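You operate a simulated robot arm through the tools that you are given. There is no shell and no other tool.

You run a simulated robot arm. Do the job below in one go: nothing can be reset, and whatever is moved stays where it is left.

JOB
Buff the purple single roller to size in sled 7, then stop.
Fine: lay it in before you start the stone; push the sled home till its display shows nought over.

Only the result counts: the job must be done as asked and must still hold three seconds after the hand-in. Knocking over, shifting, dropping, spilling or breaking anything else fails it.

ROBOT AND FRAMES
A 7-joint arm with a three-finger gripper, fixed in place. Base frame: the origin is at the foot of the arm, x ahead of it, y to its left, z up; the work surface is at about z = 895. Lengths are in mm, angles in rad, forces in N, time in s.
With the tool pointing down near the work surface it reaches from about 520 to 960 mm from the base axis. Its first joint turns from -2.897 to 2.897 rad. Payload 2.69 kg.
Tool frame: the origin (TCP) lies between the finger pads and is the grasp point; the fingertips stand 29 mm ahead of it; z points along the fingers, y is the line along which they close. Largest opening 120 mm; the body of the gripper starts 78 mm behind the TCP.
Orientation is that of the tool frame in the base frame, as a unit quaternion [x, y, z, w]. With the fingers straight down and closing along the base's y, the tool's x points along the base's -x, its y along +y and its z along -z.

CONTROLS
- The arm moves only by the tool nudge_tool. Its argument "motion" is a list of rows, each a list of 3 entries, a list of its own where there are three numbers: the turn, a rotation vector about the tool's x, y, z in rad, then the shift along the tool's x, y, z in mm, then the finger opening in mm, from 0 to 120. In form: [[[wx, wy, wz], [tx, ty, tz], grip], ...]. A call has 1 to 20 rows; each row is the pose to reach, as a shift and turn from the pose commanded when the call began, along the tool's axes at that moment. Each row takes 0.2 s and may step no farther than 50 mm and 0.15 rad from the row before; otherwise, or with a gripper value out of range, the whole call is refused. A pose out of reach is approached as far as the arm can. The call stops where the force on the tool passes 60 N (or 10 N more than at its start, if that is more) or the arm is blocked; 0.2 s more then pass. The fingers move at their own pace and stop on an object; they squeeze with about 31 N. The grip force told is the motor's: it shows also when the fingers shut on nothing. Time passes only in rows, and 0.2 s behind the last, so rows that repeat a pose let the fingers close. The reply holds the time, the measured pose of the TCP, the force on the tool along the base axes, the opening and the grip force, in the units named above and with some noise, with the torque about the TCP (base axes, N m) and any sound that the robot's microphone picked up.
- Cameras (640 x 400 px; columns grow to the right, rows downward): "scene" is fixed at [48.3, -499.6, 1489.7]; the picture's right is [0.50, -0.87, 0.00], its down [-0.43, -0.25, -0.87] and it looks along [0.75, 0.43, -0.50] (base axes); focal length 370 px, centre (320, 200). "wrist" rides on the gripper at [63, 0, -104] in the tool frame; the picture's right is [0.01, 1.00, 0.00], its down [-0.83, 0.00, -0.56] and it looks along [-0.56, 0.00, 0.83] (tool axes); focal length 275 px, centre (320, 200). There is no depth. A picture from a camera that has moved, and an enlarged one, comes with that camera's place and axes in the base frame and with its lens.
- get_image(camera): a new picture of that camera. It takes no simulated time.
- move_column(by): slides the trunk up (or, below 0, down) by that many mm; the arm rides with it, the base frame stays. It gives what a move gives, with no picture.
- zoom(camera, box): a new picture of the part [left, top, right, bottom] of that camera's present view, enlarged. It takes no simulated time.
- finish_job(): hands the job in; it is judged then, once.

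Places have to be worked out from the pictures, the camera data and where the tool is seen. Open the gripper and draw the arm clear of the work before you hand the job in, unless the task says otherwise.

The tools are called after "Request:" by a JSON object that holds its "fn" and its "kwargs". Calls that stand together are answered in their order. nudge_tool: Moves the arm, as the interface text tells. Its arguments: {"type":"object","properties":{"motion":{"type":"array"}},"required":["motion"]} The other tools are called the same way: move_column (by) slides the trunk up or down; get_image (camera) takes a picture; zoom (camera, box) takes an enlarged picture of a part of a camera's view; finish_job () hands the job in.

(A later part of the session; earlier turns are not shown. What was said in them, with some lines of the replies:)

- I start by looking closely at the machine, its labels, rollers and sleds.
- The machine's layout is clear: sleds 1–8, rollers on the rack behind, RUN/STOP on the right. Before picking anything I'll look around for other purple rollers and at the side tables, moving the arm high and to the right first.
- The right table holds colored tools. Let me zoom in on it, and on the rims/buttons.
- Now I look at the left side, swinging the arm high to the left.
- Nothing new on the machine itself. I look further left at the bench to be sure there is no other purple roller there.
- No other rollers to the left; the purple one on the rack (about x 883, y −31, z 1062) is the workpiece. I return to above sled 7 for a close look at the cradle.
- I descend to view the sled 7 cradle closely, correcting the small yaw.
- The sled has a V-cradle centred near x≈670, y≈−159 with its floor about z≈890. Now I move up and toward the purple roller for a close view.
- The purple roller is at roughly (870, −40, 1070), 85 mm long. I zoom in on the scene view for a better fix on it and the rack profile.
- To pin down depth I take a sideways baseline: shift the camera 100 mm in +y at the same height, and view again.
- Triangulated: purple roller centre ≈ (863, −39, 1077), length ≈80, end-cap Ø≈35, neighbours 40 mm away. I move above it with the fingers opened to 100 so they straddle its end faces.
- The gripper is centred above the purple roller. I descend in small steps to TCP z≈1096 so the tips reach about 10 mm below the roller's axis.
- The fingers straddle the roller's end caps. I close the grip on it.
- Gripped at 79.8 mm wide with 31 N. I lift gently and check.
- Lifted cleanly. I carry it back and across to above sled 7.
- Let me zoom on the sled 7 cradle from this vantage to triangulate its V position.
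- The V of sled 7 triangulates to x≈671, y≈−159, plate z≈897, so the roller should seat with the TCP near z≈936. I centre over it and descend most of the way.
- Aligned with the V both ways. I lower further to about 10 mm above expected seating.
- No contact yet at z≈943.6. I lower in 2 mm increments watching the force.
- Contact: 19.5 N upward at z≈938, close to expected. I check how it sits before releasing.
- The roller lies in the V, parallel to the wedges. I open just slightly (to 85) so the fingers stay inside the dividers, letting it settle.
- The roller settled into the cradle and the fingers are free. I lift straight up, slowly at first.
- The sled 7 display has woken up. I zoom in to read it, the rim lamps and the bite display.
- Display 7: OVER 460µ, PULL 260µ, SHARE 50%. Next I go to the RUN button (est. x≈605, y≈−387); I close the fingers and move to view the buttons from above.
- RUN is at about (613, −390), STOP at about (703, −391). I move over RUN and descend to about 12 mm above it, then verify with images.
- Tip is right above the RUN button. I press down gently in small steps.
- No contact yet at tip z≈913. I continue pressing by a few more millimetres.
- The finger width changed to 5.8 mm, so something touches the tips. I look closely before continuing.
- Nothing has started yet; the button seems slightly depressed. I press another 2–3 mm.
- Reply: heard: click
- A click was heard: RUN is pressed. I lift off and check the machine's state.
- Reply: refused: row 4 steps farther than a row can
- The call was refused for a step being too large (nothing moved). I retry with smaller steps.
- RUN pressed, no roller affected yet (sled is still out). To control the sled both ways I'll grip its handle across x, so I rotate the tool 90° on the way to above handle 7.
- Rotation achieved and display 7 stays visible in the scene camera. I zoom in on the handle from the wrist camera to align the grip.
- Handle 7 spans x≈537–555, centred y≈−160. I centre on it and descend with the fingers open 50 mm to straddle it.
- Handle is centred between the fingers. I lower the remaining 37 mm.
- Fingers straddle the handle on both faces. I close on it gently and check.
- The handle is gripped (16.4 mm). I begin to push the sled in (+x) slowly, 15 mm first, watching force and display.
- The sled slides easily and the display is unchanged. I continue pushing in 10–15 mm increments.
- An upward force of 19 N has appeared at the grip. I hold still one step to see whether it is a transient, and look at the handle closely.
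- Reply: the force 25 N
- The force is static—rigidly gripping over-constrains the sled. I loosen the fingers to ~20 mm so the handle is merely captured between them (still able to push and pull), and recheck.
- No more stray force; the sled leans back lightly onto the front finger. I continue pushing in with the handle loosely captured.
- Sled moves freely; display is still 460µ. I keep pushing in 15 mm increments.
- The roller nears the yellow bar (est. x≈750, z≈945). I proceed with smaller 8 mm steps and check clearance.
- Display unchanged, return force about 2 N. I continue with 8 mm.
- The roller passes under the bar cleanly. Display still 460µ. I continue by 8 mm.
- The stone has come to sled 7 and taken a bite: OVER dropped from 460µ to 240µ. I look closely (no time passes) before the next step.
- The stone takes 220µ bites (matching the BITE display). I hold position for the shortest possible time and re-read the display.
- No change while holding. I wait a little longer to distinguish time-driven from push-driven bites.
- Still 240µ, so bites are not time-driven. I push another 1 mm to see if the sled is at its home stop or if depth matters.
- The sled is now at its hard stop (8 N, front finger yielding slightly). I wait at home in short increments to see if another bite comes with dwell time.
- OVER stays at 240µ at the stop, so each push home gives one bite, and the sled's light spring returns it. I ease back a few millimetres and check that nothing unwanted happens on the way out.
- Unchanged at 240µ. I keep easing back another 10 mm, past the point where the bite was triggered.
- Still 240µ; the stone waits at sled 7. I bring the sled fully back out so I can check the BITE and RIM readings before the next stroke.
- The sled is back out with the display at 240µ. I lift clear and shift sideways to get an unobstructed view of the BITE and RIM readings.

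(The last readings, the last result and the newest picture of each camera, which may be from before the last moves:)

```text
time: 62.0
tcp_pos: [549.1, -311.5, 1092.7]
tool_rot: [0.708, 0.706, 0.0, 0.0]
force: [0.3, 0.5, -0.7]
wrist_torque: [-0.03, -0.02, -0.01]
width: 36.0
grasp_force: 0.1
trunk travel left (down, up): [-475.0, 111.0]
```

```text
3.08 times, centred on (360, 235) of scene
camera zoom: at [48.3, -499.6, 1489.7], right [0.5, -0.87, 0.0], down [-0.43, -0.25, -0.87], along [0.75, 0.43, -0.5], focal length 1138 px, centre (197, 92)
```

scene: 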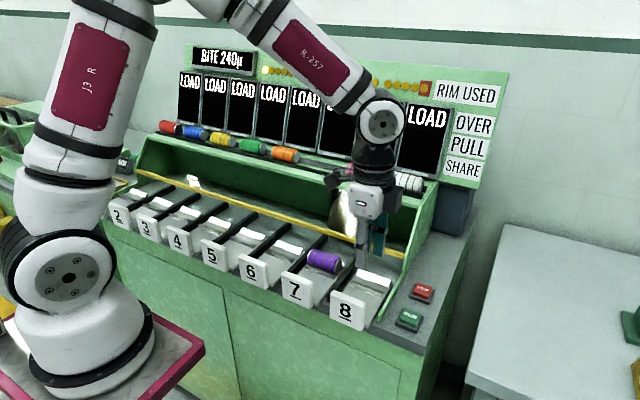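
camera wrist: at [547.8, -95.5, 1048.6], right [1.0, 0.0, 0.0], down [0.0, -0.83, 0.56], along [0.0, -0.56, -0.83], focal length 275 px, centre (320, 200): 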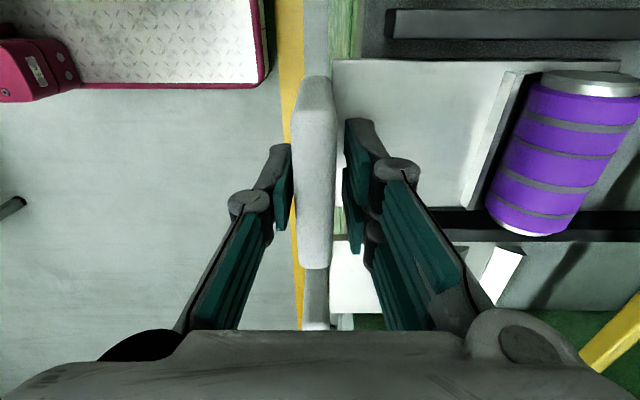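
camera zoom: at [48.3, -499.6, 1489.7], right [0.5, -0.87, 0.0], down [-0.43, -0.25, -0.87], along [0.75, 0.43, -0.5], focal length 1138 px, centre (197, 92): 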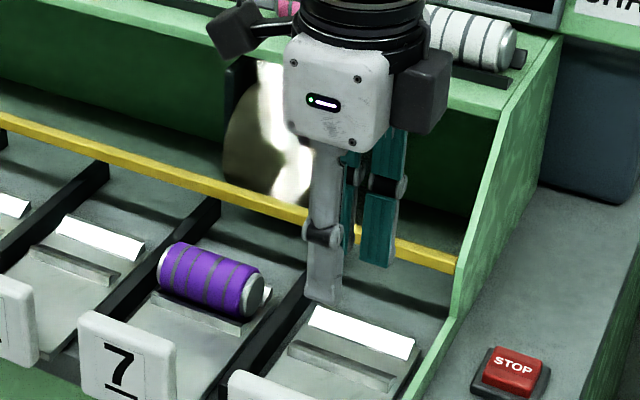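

Very informative: BITE is now 240µ (it moved 50% "share" toward this roller's "pull" 260µ), exactly equal to the remaining OVER 240µ, with one rim lamp lit. One more push home should give exactly nought. I return over handle 7.

Request:
{"fn": "nudge_tool", "kwargs": {"motion": [[[0, 0, 0], [40, 0, 0], 36], [[0, 0, 0], [80, 0, 0], 36], [[0, 0, 0], [120, 0, 5], 36], [[0, 0, 0], [150, 0, 20], 36], [[0, 0, 0], [150, 0, 60], 36], [[0, 0, 0], [150, 0, 95], 36], [[0, 0, 0], [150, 0, 110], 36], [[0, 0, 0], [150, 0, 110], 36]]}}

Request:
{"fn": "get_image", "kwargs": {"camera": "wrist"}}

Request:
{"fn": "zoom", "kwargs": {"camera": "scene", "box": [230, 60, 430, 320]}}

```text
time: 63.8
tcp_pos: [548.8, -159.9, 982.3]
tool_rot: [0.708, 0.707, -0.001, 0.0]
force: [-0.2, 0.2, 0.2]
wrist_torque: [-0.01, 0.0, 0.0]
width: 36.0
grasp_force: 0.2
trunk travel left (down, up): [-475.0, 111.0]
```

```text
taken
camera wrist: at [549.0, -96.2, 1087.6], right [1.0, 0.0, 0.0], down [0.0, -0.83, 0.56], along [0.0, -0.56, -0.83], focal length 275 px, centre (320, 200)
```

wrist: 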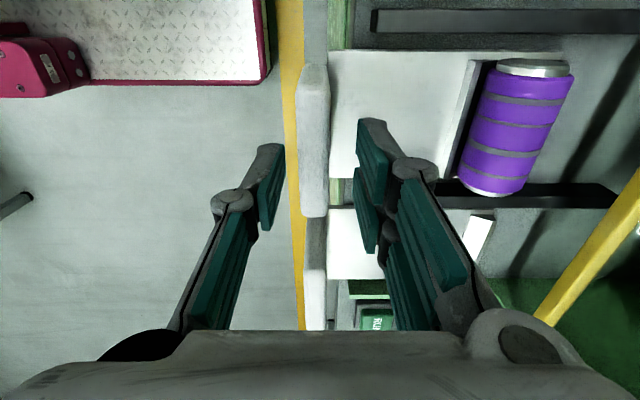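

```text
1.54 times, centred on (330, 190) of scene
camera zoom: at [48.3, -499.6, 1489.7], right [0.5, -0.87, 0.0], down [-0.43, -0.25, -0.87], along [0.75, 0.43, -0.5], focal length 569 px, centre (305, 215)
```

zoom: 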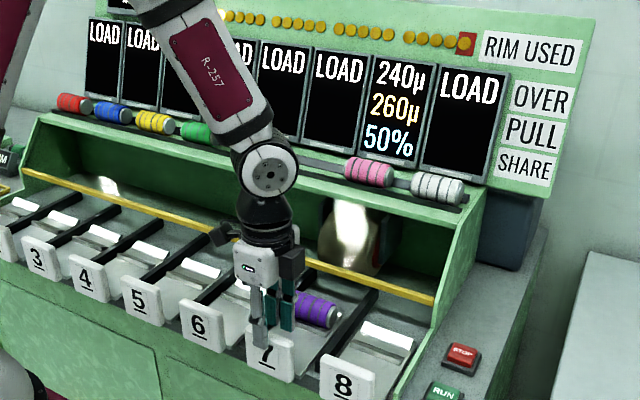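

Handle is again centred between the fingers. I lower 38 mm and bring the fingers to a loose capture.

Request:
{"fn": "nudge_tool", "kwargs": {"motion": [[[0, 0, 0], [0, 0, 15], 36], [[0, 0, 0], [0, 0, 28], 36], [[0, 0, 0], [0, 0, 38], 36], [[0, 0, 0], [0, 0, 38], 24], [[0, 0, 0], [0, 0, 38], 24]]}}

Request:
{"fn": "get_image", "kwargs": {"camera": "wrist"}}

```text
time: 65.0
tcp_pos: [549.9, -161.1, 946.1]
tool_rot: [0.708, 0.706, 0.0, 0.0]
force: [-0.1, 0.4, 0.0]
wrist_torque: [-0.04, 0.01, 0.0]
width: 24.0
grasp_force: 0.0
trunk travel left (down, up): [-475.0, 111.0]
```

```text
taken
camera wrist: at [549.1, -96.4, 1051.3], right [1.0, 0.0, 0.0], down [0.0, -0.83, 0.56], along [0.0, -0.56, -0.83], focal length 275 px, centre (320, 200)
```

wrist: 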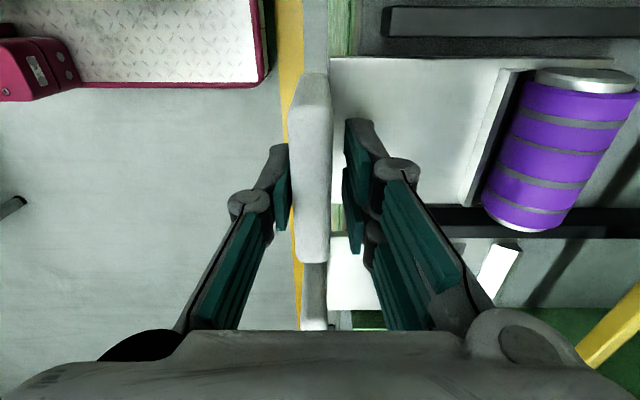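

The handle is loosely captured. I push the sled in smoothly by 70 mm, stopping short of the bite point.

Request:
{"fn": "nudge_tool", "kwargs": {"motion": [[[0, 0, 0], [0, 6, 0], 22], [[0, 0, 0], [0, 14, 0], 22], [[0, 0, 0], [0, 22, 0], 22], [[0, 0, 0], [0, 30, 0], 22], [[0, 0, 0], [0, 38, 0], 22], [[0, 0, 0], [0, 46, 0], 22], [[0, 0, 0], [0, 54, 0], 22], [[0, 0, 0], [0, 62, 0], 22], [[0, 0, 0], [0, 70, 0], 22], [[0, 0, 0], [0, 70, 0], 22]]}}

Request:
{"fn": "zoom", "kwargs": {"camera": "scene", "box": [230, 60, 430, 320]}}

Request:
{"fn": "get_image", "kwargs": {"camera": "wrist"}}

```text
time: 67.2
tcp_pos: [620.2, -159.7, 945.5]
tool_rot: [0.707, 0.707, 0.0, 0.0]
force: [-2.3, -0.5, -0.6]
wrist_torque: [-0.06, 0.05, 0.0]
width: 23.6
grasp_force: 1.1
trunk travel left (down, up): [-475.0, 111.0]
```

```text
1.54 times, centred on (330, 190) of scene
camera zoom: at [48.3, -499.6, 1489.7], right [0.5, -0.87, 0.0], down [-0.43, -0.25, -0.87], along [0.75, 0.43, -0.5], focal length 569 px, centre (305, 215)
```

zoom: 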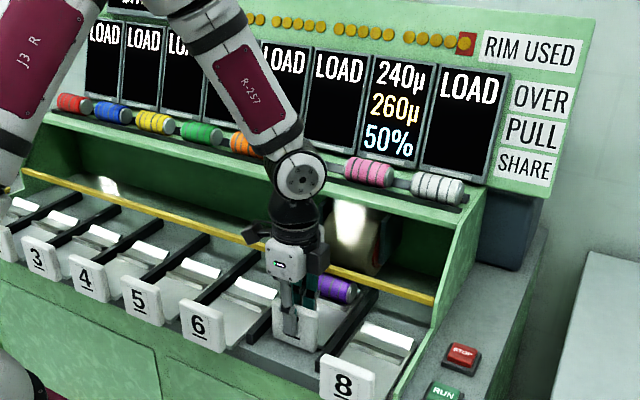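

```text
taken
camera wrist: at [618.7, -96.1, 1051.6], right [1.0, 0.0, 0.0], down [0.0, -0.83, 0.56], along [0.0, -0.56, -0.83], focal length 275 px, centre (320, 200)
```

wrist: 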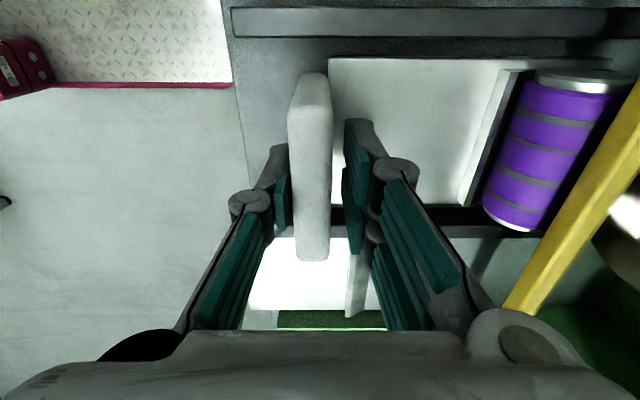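

Ready short of the bite point with 240µ showing. I push monotonically the last stretch home, then read the display.

Request:
{"fn": "nudge_tool", "kwargs": {"motion": [[[0, 0, 0], [0, 5, 0], 22], [[0, 0, 0], [0, 10, 0], 22], [[0, 0, 0], [0, 15, 0], 22], [[0, 0, 0], [0, 17, 0], 22]]}}

Request:
{"fn": "zoom", "kwargs": {"camera": "scene", "box": [230, 60, 430, 320]}}

Request:
{"fn": "zoom", "kwargs": {"camera": "scene", "box": [300, 60, 500, 200]}}

```text
time: 68.2
tcp_pos: [636.6, -159.8, 947.0]
tool_rot: [0.708, 0.706, 0.001, 0.0]
force: [-2.7, 0.3, 0.7]
wrist_torque: [0.01, 0.1, 0.04]
width: 23.9
grasp_force: 1.4
trunk travel left (down, up): [-475.0, 111.0]
```

```text
1.54 times, centred on (330, 190) of scene
camera zoom: at [48.3, -499.6, 1489.7], right [0.5, -0.87, 0.0], down [-0.43, -0.25, -0.87], along [0.75, 0.43, -0.5], focal length 569 px, centre (305, 215)
```

zoom: 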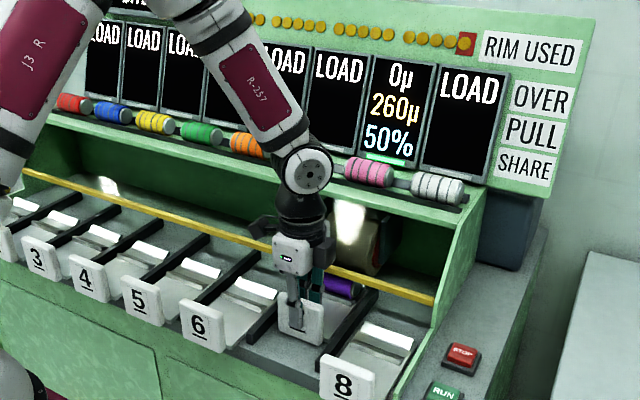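

```text
2.86 times, centred on (400, 130) of scene
camera zoom: at [48.3, -499.6, 1489.7], right [0.5, -0.87, 0.0], down [-0.43, -0.25, -0.87], along [0.75, 0.43, -0.5], focal length 1056 px, centre (91, 400)
```

zoom: 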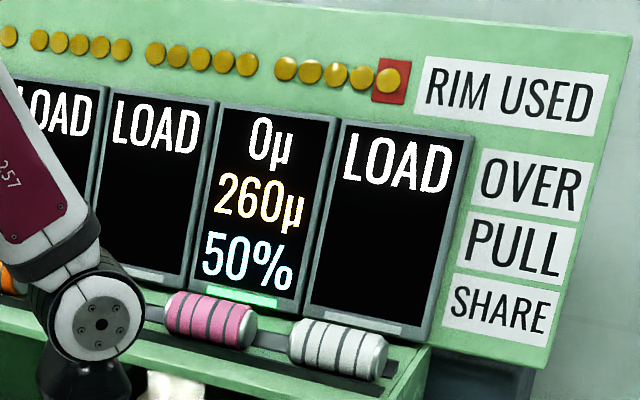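

OVER shows 0µ and the green lamp is lit. I now let the sled come back out smoothly (monotonic retreat), so no further bite can occur.

Request:
{"fn": "nudge_tool", "kwargs": {"motion": [[[0, 0, 0], [0, -8, 0], 22], [[0, 0, 0], [0, -18, 0], 22], [[0, 0, 0], [0, -28, 0], 22], [[0, 0, 0], [0, -38, 0], 22], [[0, 0, 0], [0, -48, 0], 22], [[0, 0, 0], [0, -58, 0], 22], [[0, 0, 0], [0, -67, 0], 22], [[0, 0, 0], [0, -75, 0], 22], [[0, 0, 0], [0, -82, 0], 24], [[0, 0, 0], [0, -88, 0], 24], [[0, 0, 0], [0, -88, 0], 24]]}}

Request:
{"fn": "zoom", "kwargs": {"camera": "scene", "box": [230, 60, 430, 320]}}

Request:
{"fn": "get_image", "kwargs": {"camera": "wrist"}}

```text
time: 70.6
tcp_pos: [548.5, -161.2, 945.2]
tool_rot: [0.707, 0.707, 0.0, 0.0]
force: [0.0, 0.6, 0.2]
wrist_torque: [0.0, -0.01, 0.02]
width: 23.8
grasp_force: 0.0
trunk travel left (down, up): [-475.0, 111.0]
```

```text
1.54 times, centred on (330, 190) of scene
camera zoom: at [48.3, -499.6, 1489.7], right [0.5, -0.87, 0.0], down [-0.43, -0.25, -0.87], along [0.75, 0.43, -0.5], focal length 569 px, centre (305, 215)
```

zoom: 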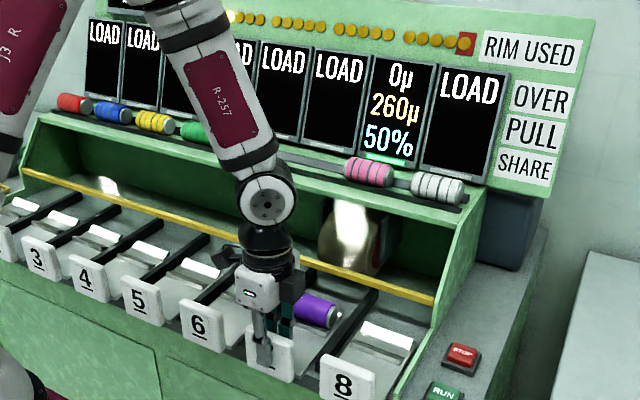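

```text
taken
camera wrist: at [547.6, -96.9, 1051.2], right [1.0, 0.0, 0.0], down [0.0, -0.83, 0.56], along [0.0, -0.56, -0.83], focal length 275 px, centre (320, 200)
```

wrist: 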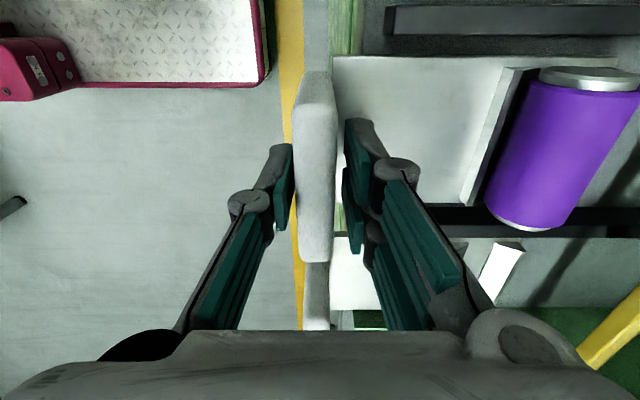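

The bands are gone and the roller is at 0µ with the sled out. Now I open, lift off the handle, rotate back and travel toward the STOP button with fingers closing.

Request:
{"fn": "nudge_tool", "kwargs": {"motion": [[[0, 0, 0], [0, 0, 0], 36], [[0, 0, 0], [0, 0, -25], 36], [[0, 0, 0], [0, 0, -60], 36], [[0, 0, 0], [0, 0, -100], 36], [[0, 0, 0], [0, 0, -140], 30], [[0, 0, -0.14], [-21, 8, -140], 20], [[0, 0, -0.28], [-42, 16, -140], 10], [[0, 0, -0.42], [-63, 25, -140], 0], [[0, 0, -0.56], [-84, 33, -140], 0], [[0, 0, -0.7], [-105, 42, -140], 0], [[0, 0, -0.84], [-126, 50, -140], 0], [[0, 0, -0.98], [-147, 58, -140], 0], [[0, 0, -1.12], [-168, 67, -140], 0], [[0, 0, -1.26], [-189, 75, -140], 0], [[0, 0, -1.4], [-210, 84, -140], 0], [[0, 0, -1.54], [-231, 92, -140], 0], [[0, 0, -1.5708], [-231, 92, -140], 0], [[0, 0, -1.5708], [-231, 92, -140], 0]]}}

Request:
{"fn": "get_image", "kwargs": {"camera": "wrist"}}

Request:
{"fn": "get_image", "kwargs": {"camera": "scene"}}

```text
time: 74.4
tcp_pos: [638.2, -391.9, 1085.1]
tool_rot: [0.001, 1.0, 0.0, 0.0]
force: [0.5, -0.5, 0.3]
wrist_torque: [0.02, 0.03, -0.01]
width: 0.2
grasp_force: 29.0
trunk travel left (down, up): [-475.0, 111.0]
```

```text
taken
camera wrist: at [574.4, -390.9, 1191.3], right [0.0, 1.0, 0.0], down [0.83, 0.0, 0.56], along [0.56, 0.0, -0.83], focal length 275 px, centre (320, 200)
```

wrist: 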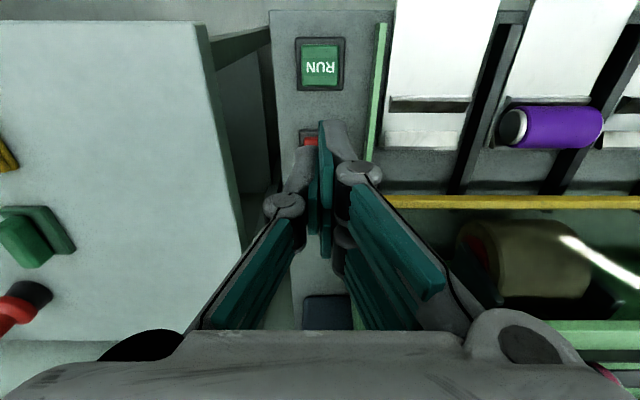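

```text
taken
```

scene: 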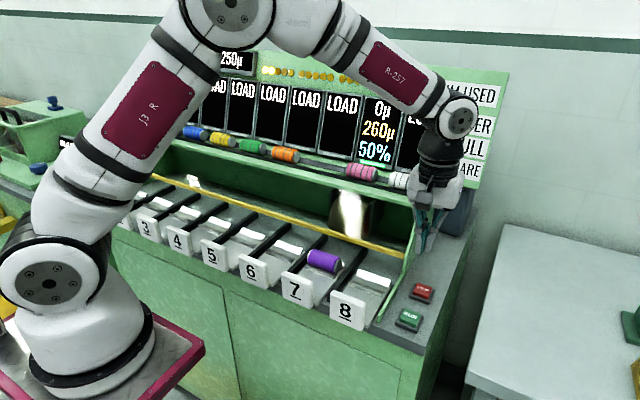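

BITE now reads 250µ and OVER 0µ. STOP is about 89 mm behind RUN, at ≈(702, −391). I move over it and descend to ~20 mm above.

Request:
{"fn": "nudge_tool", "kwargs": {"motion": [[[0, 0, 0], [-32, 0.5, 0], 0], [[0, 0, 0], [-63.5, 1, 20], 0], [[0, 0, 0], [-63.5, 1, 60], 0], [[0, 0, 0], [-63.5, 1, 95], 0], [[0, 0, 0], [-63.5, 1, 125], 0], [[0, 0, 0], [-63.5, 1, 125], 0]]}}

Request:
{"fn": "zoom", "kwargs": {"camera": "wrist", "box": [220, 80, 420, 205]}}

Request:
{"fn": "zoom", "kwargs": {"camera": "scene", "box": [360, 220, 460, 340]}}

```text
time: 75.8
tcp_pos: [702.2, -390.0, 961.4]
tool_rot: [0.001, 1.0, 0.0, 0.0]
force: [-0.5, -1.2, -0.4]
wrist_torque: [0.01, 0.02, 0.01]
width: 0.0
grasp_force: 28.7
trunk travel left (down, up): [-475.0, 111.0]
```

```text
3.20 times, centred on (320, 142) of wrist
camera zoom: at [638.6, -387.7, 1065.9], right [0.0, 1.0, 0.0], down [0.83, 0.0, 0.56], along [0.56, 0.0, -0.83], focal length 881 px, centre (320, 384)
```

zoom: 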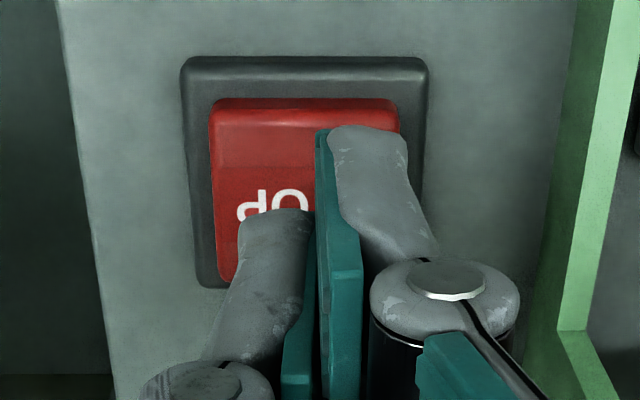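

```text
3.33 times, centred on (410, 280) of scene
camera zoom: at [48.3, -499.6, 1489.7], right [0.5, -0.87, 0.0], down [-0.43, -0.25, -0.87], along [0.75, 0.43, -0.5], focal length 1232 px, centre (20, -67)
```

zoom: 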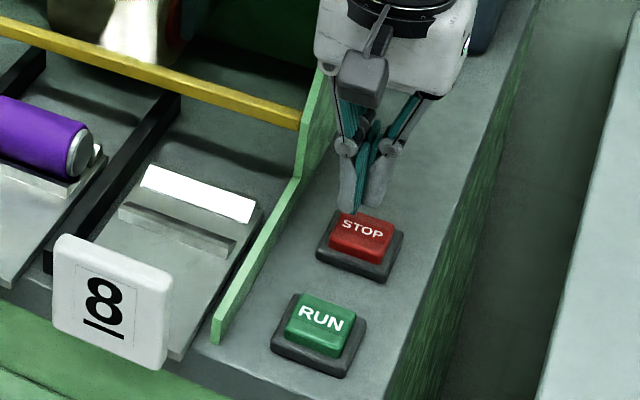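

Tip is over STOP (2 mm to one side). I correct y by −2 mm and press down as with RUN (click came ≈33 mm lower).

Request:
{"fn": "nudge_tool", "kwargs": {"motion": [[[0, 0, 0], [-0.5, -2, 12], 0], [[0, 0, 0], [-0.5, -2, 22], 0], [[0, 0, 0], [-0.5, -2, 28], 0], [[0, 0, 0], [-0.5, -2, 31], 0], [[0, 0, 0], [-0.5, -2, 34], 0], [[0, 0, 0], [-0.5, -2, 34], 0]]}}

Request:
{"fn": "zoom", "kwargs": {"camera": "scene", "box": [360, 220, 460, 340]}}

```text
time: 77.2
tcp_pos: [703.5, -392.6, 926.8]
tool_rot: [0.002, 1.0, -0.001, 0.0]
force: [-0.1, 0.5, 1.8]
wrist_torque: [0.01, -0.01, -0.02]
width: 6.3
grasp_force: 28.7
trunk travel left (down, up): [-475.0, 111.0]
heard: click
```

```text
3.33 times, centred on (410, 280) of scene
camera zoom: at [48.3, -499.6, 1489.7], right [0.5, -0.87, 0.0], down [-0.43, -0.25, -0.87], along [0.75, 0.43, -0.5], focal length 1232 px, centre (20, -67)
```

zoom: 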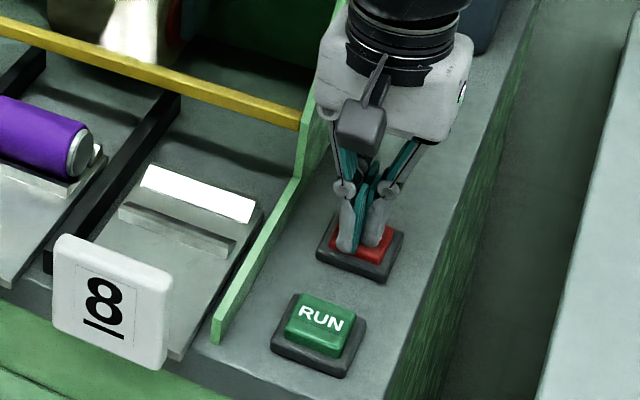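

STOP clicked. I lift off, open the gripper, draw the arm clear and check the final state.

Request:
{"fn": "nudge_tool", "kwargs": {"motion": [[[0, 0, 0], [0, 0, -20], 0], [[0, 0, 0], [0, 0, -55], 0], [[0, 0, 0], [0, 0, -95], 10], [[0, 0, 0], [15, 0, -135], 30], [[0, 0, 0], [45, 15, -170], 60], [[0, 0, 0], [75, 35, -200], 90], [[0, 0, 0], [105, 55, -230], 110], [[0, 0, 0], [130, 85, -255], 120], [[0, 0, 0], [145, 125, -280], 120], [[0, 0, 0], [147, 165, -305], 120], [[0, 0, 0], [147, 205, -330], 120], [[0, 0, 0], [147, 205, -330], 120]]}}

Request:
{"fn": "get_image", "kwargs": {"camera": "scene"}}

Request:
{"fn": "get_image", "kwargs": {"camera": "wrist"}}

Request:
{"fn": "zoom", "kwargs": {"camera": "scene", "box": [170, 40, 500, 200]}}

```text
time: 79.8
tcp_pos: [561.4, -189.8, 1256.1]
tool_rot: [0.001, 1.0, 0.0, -0.001]
force: [0.2, 0.1, 0.5]
wrist_torque: [0.02, 0.02, 0.02]
width: 119.9
grasp_force: 0.0
trunk travel left (down, up): [-475.0, 111.0]
```

```text
taken
```

scene: 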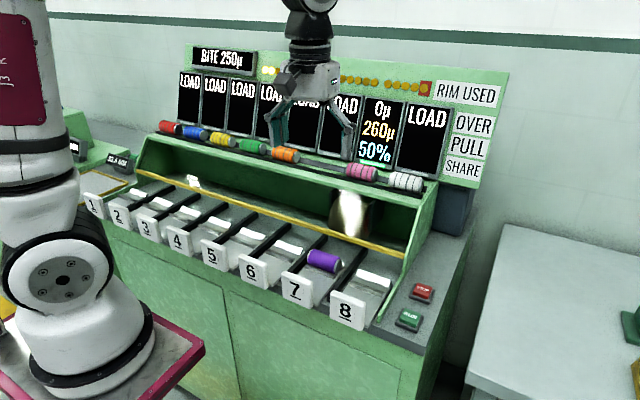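

```text
taken
camera wrist: at [498.0, -189.3, 1362.4], right [0.0, 1.0, 0.0], down [0.83, 0.0, 0.56], along [0.56, 0.0, -0.83], focal length 275 px, centre (320, 200)
```

wrist: 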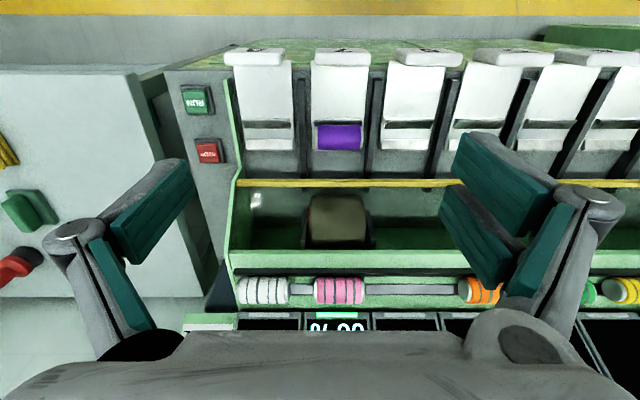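

```text
1.94 times, centred on (335, 120) of scene
camera zoom: at [48.3, -499.6, 1489.7], right [0.5, -0.87, 0.0], down [-0.43, -0.25, -0.87], along [0.75, 0.43, -0.5], focal length 717 px, centre (291, 355)
```

zoom: 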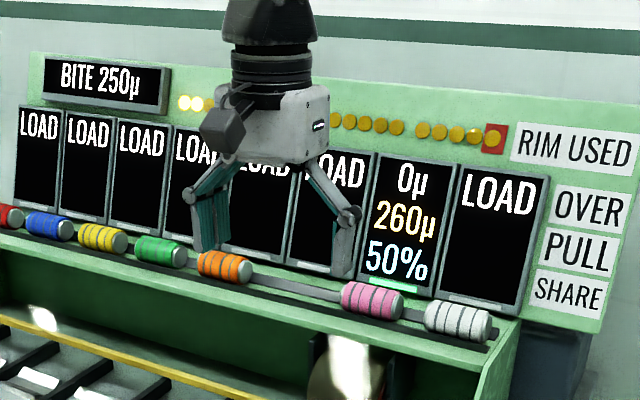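

The purple roller lies in sled 7 with 0µ over and the green lamp lit. STOP has clicked, the other rollers and sleds look undisturbed, and the arm is clear with the gripper open. I hand the job in.

Request:
{"fn": "finish_job", "kwargs": {}}

```text
The job is handed in.
```

The purple roller is buffed to size in sled 7: its display shows 0µ over with the green lamp lit, and I pressed STOP before handing the job in.

- **Passes:** I laid the roller in before starting the stone. It needed two pushes home, 460µ to 240µ and then 240µ to 0µ.
- **Where things are left:** The roller sits in sled 7, which is back out at its starting position. The stone is parked at sled 7, and the bite display now reads 250µ with two rim lamps lit.
- **Stop check:** The STOP button clicked, but I had no direct view of whether the stone had stopped turning.
- **Everything else:** In the last pictures, the other rollers and sleds were where they started. The gripper is open and the arm is clear.
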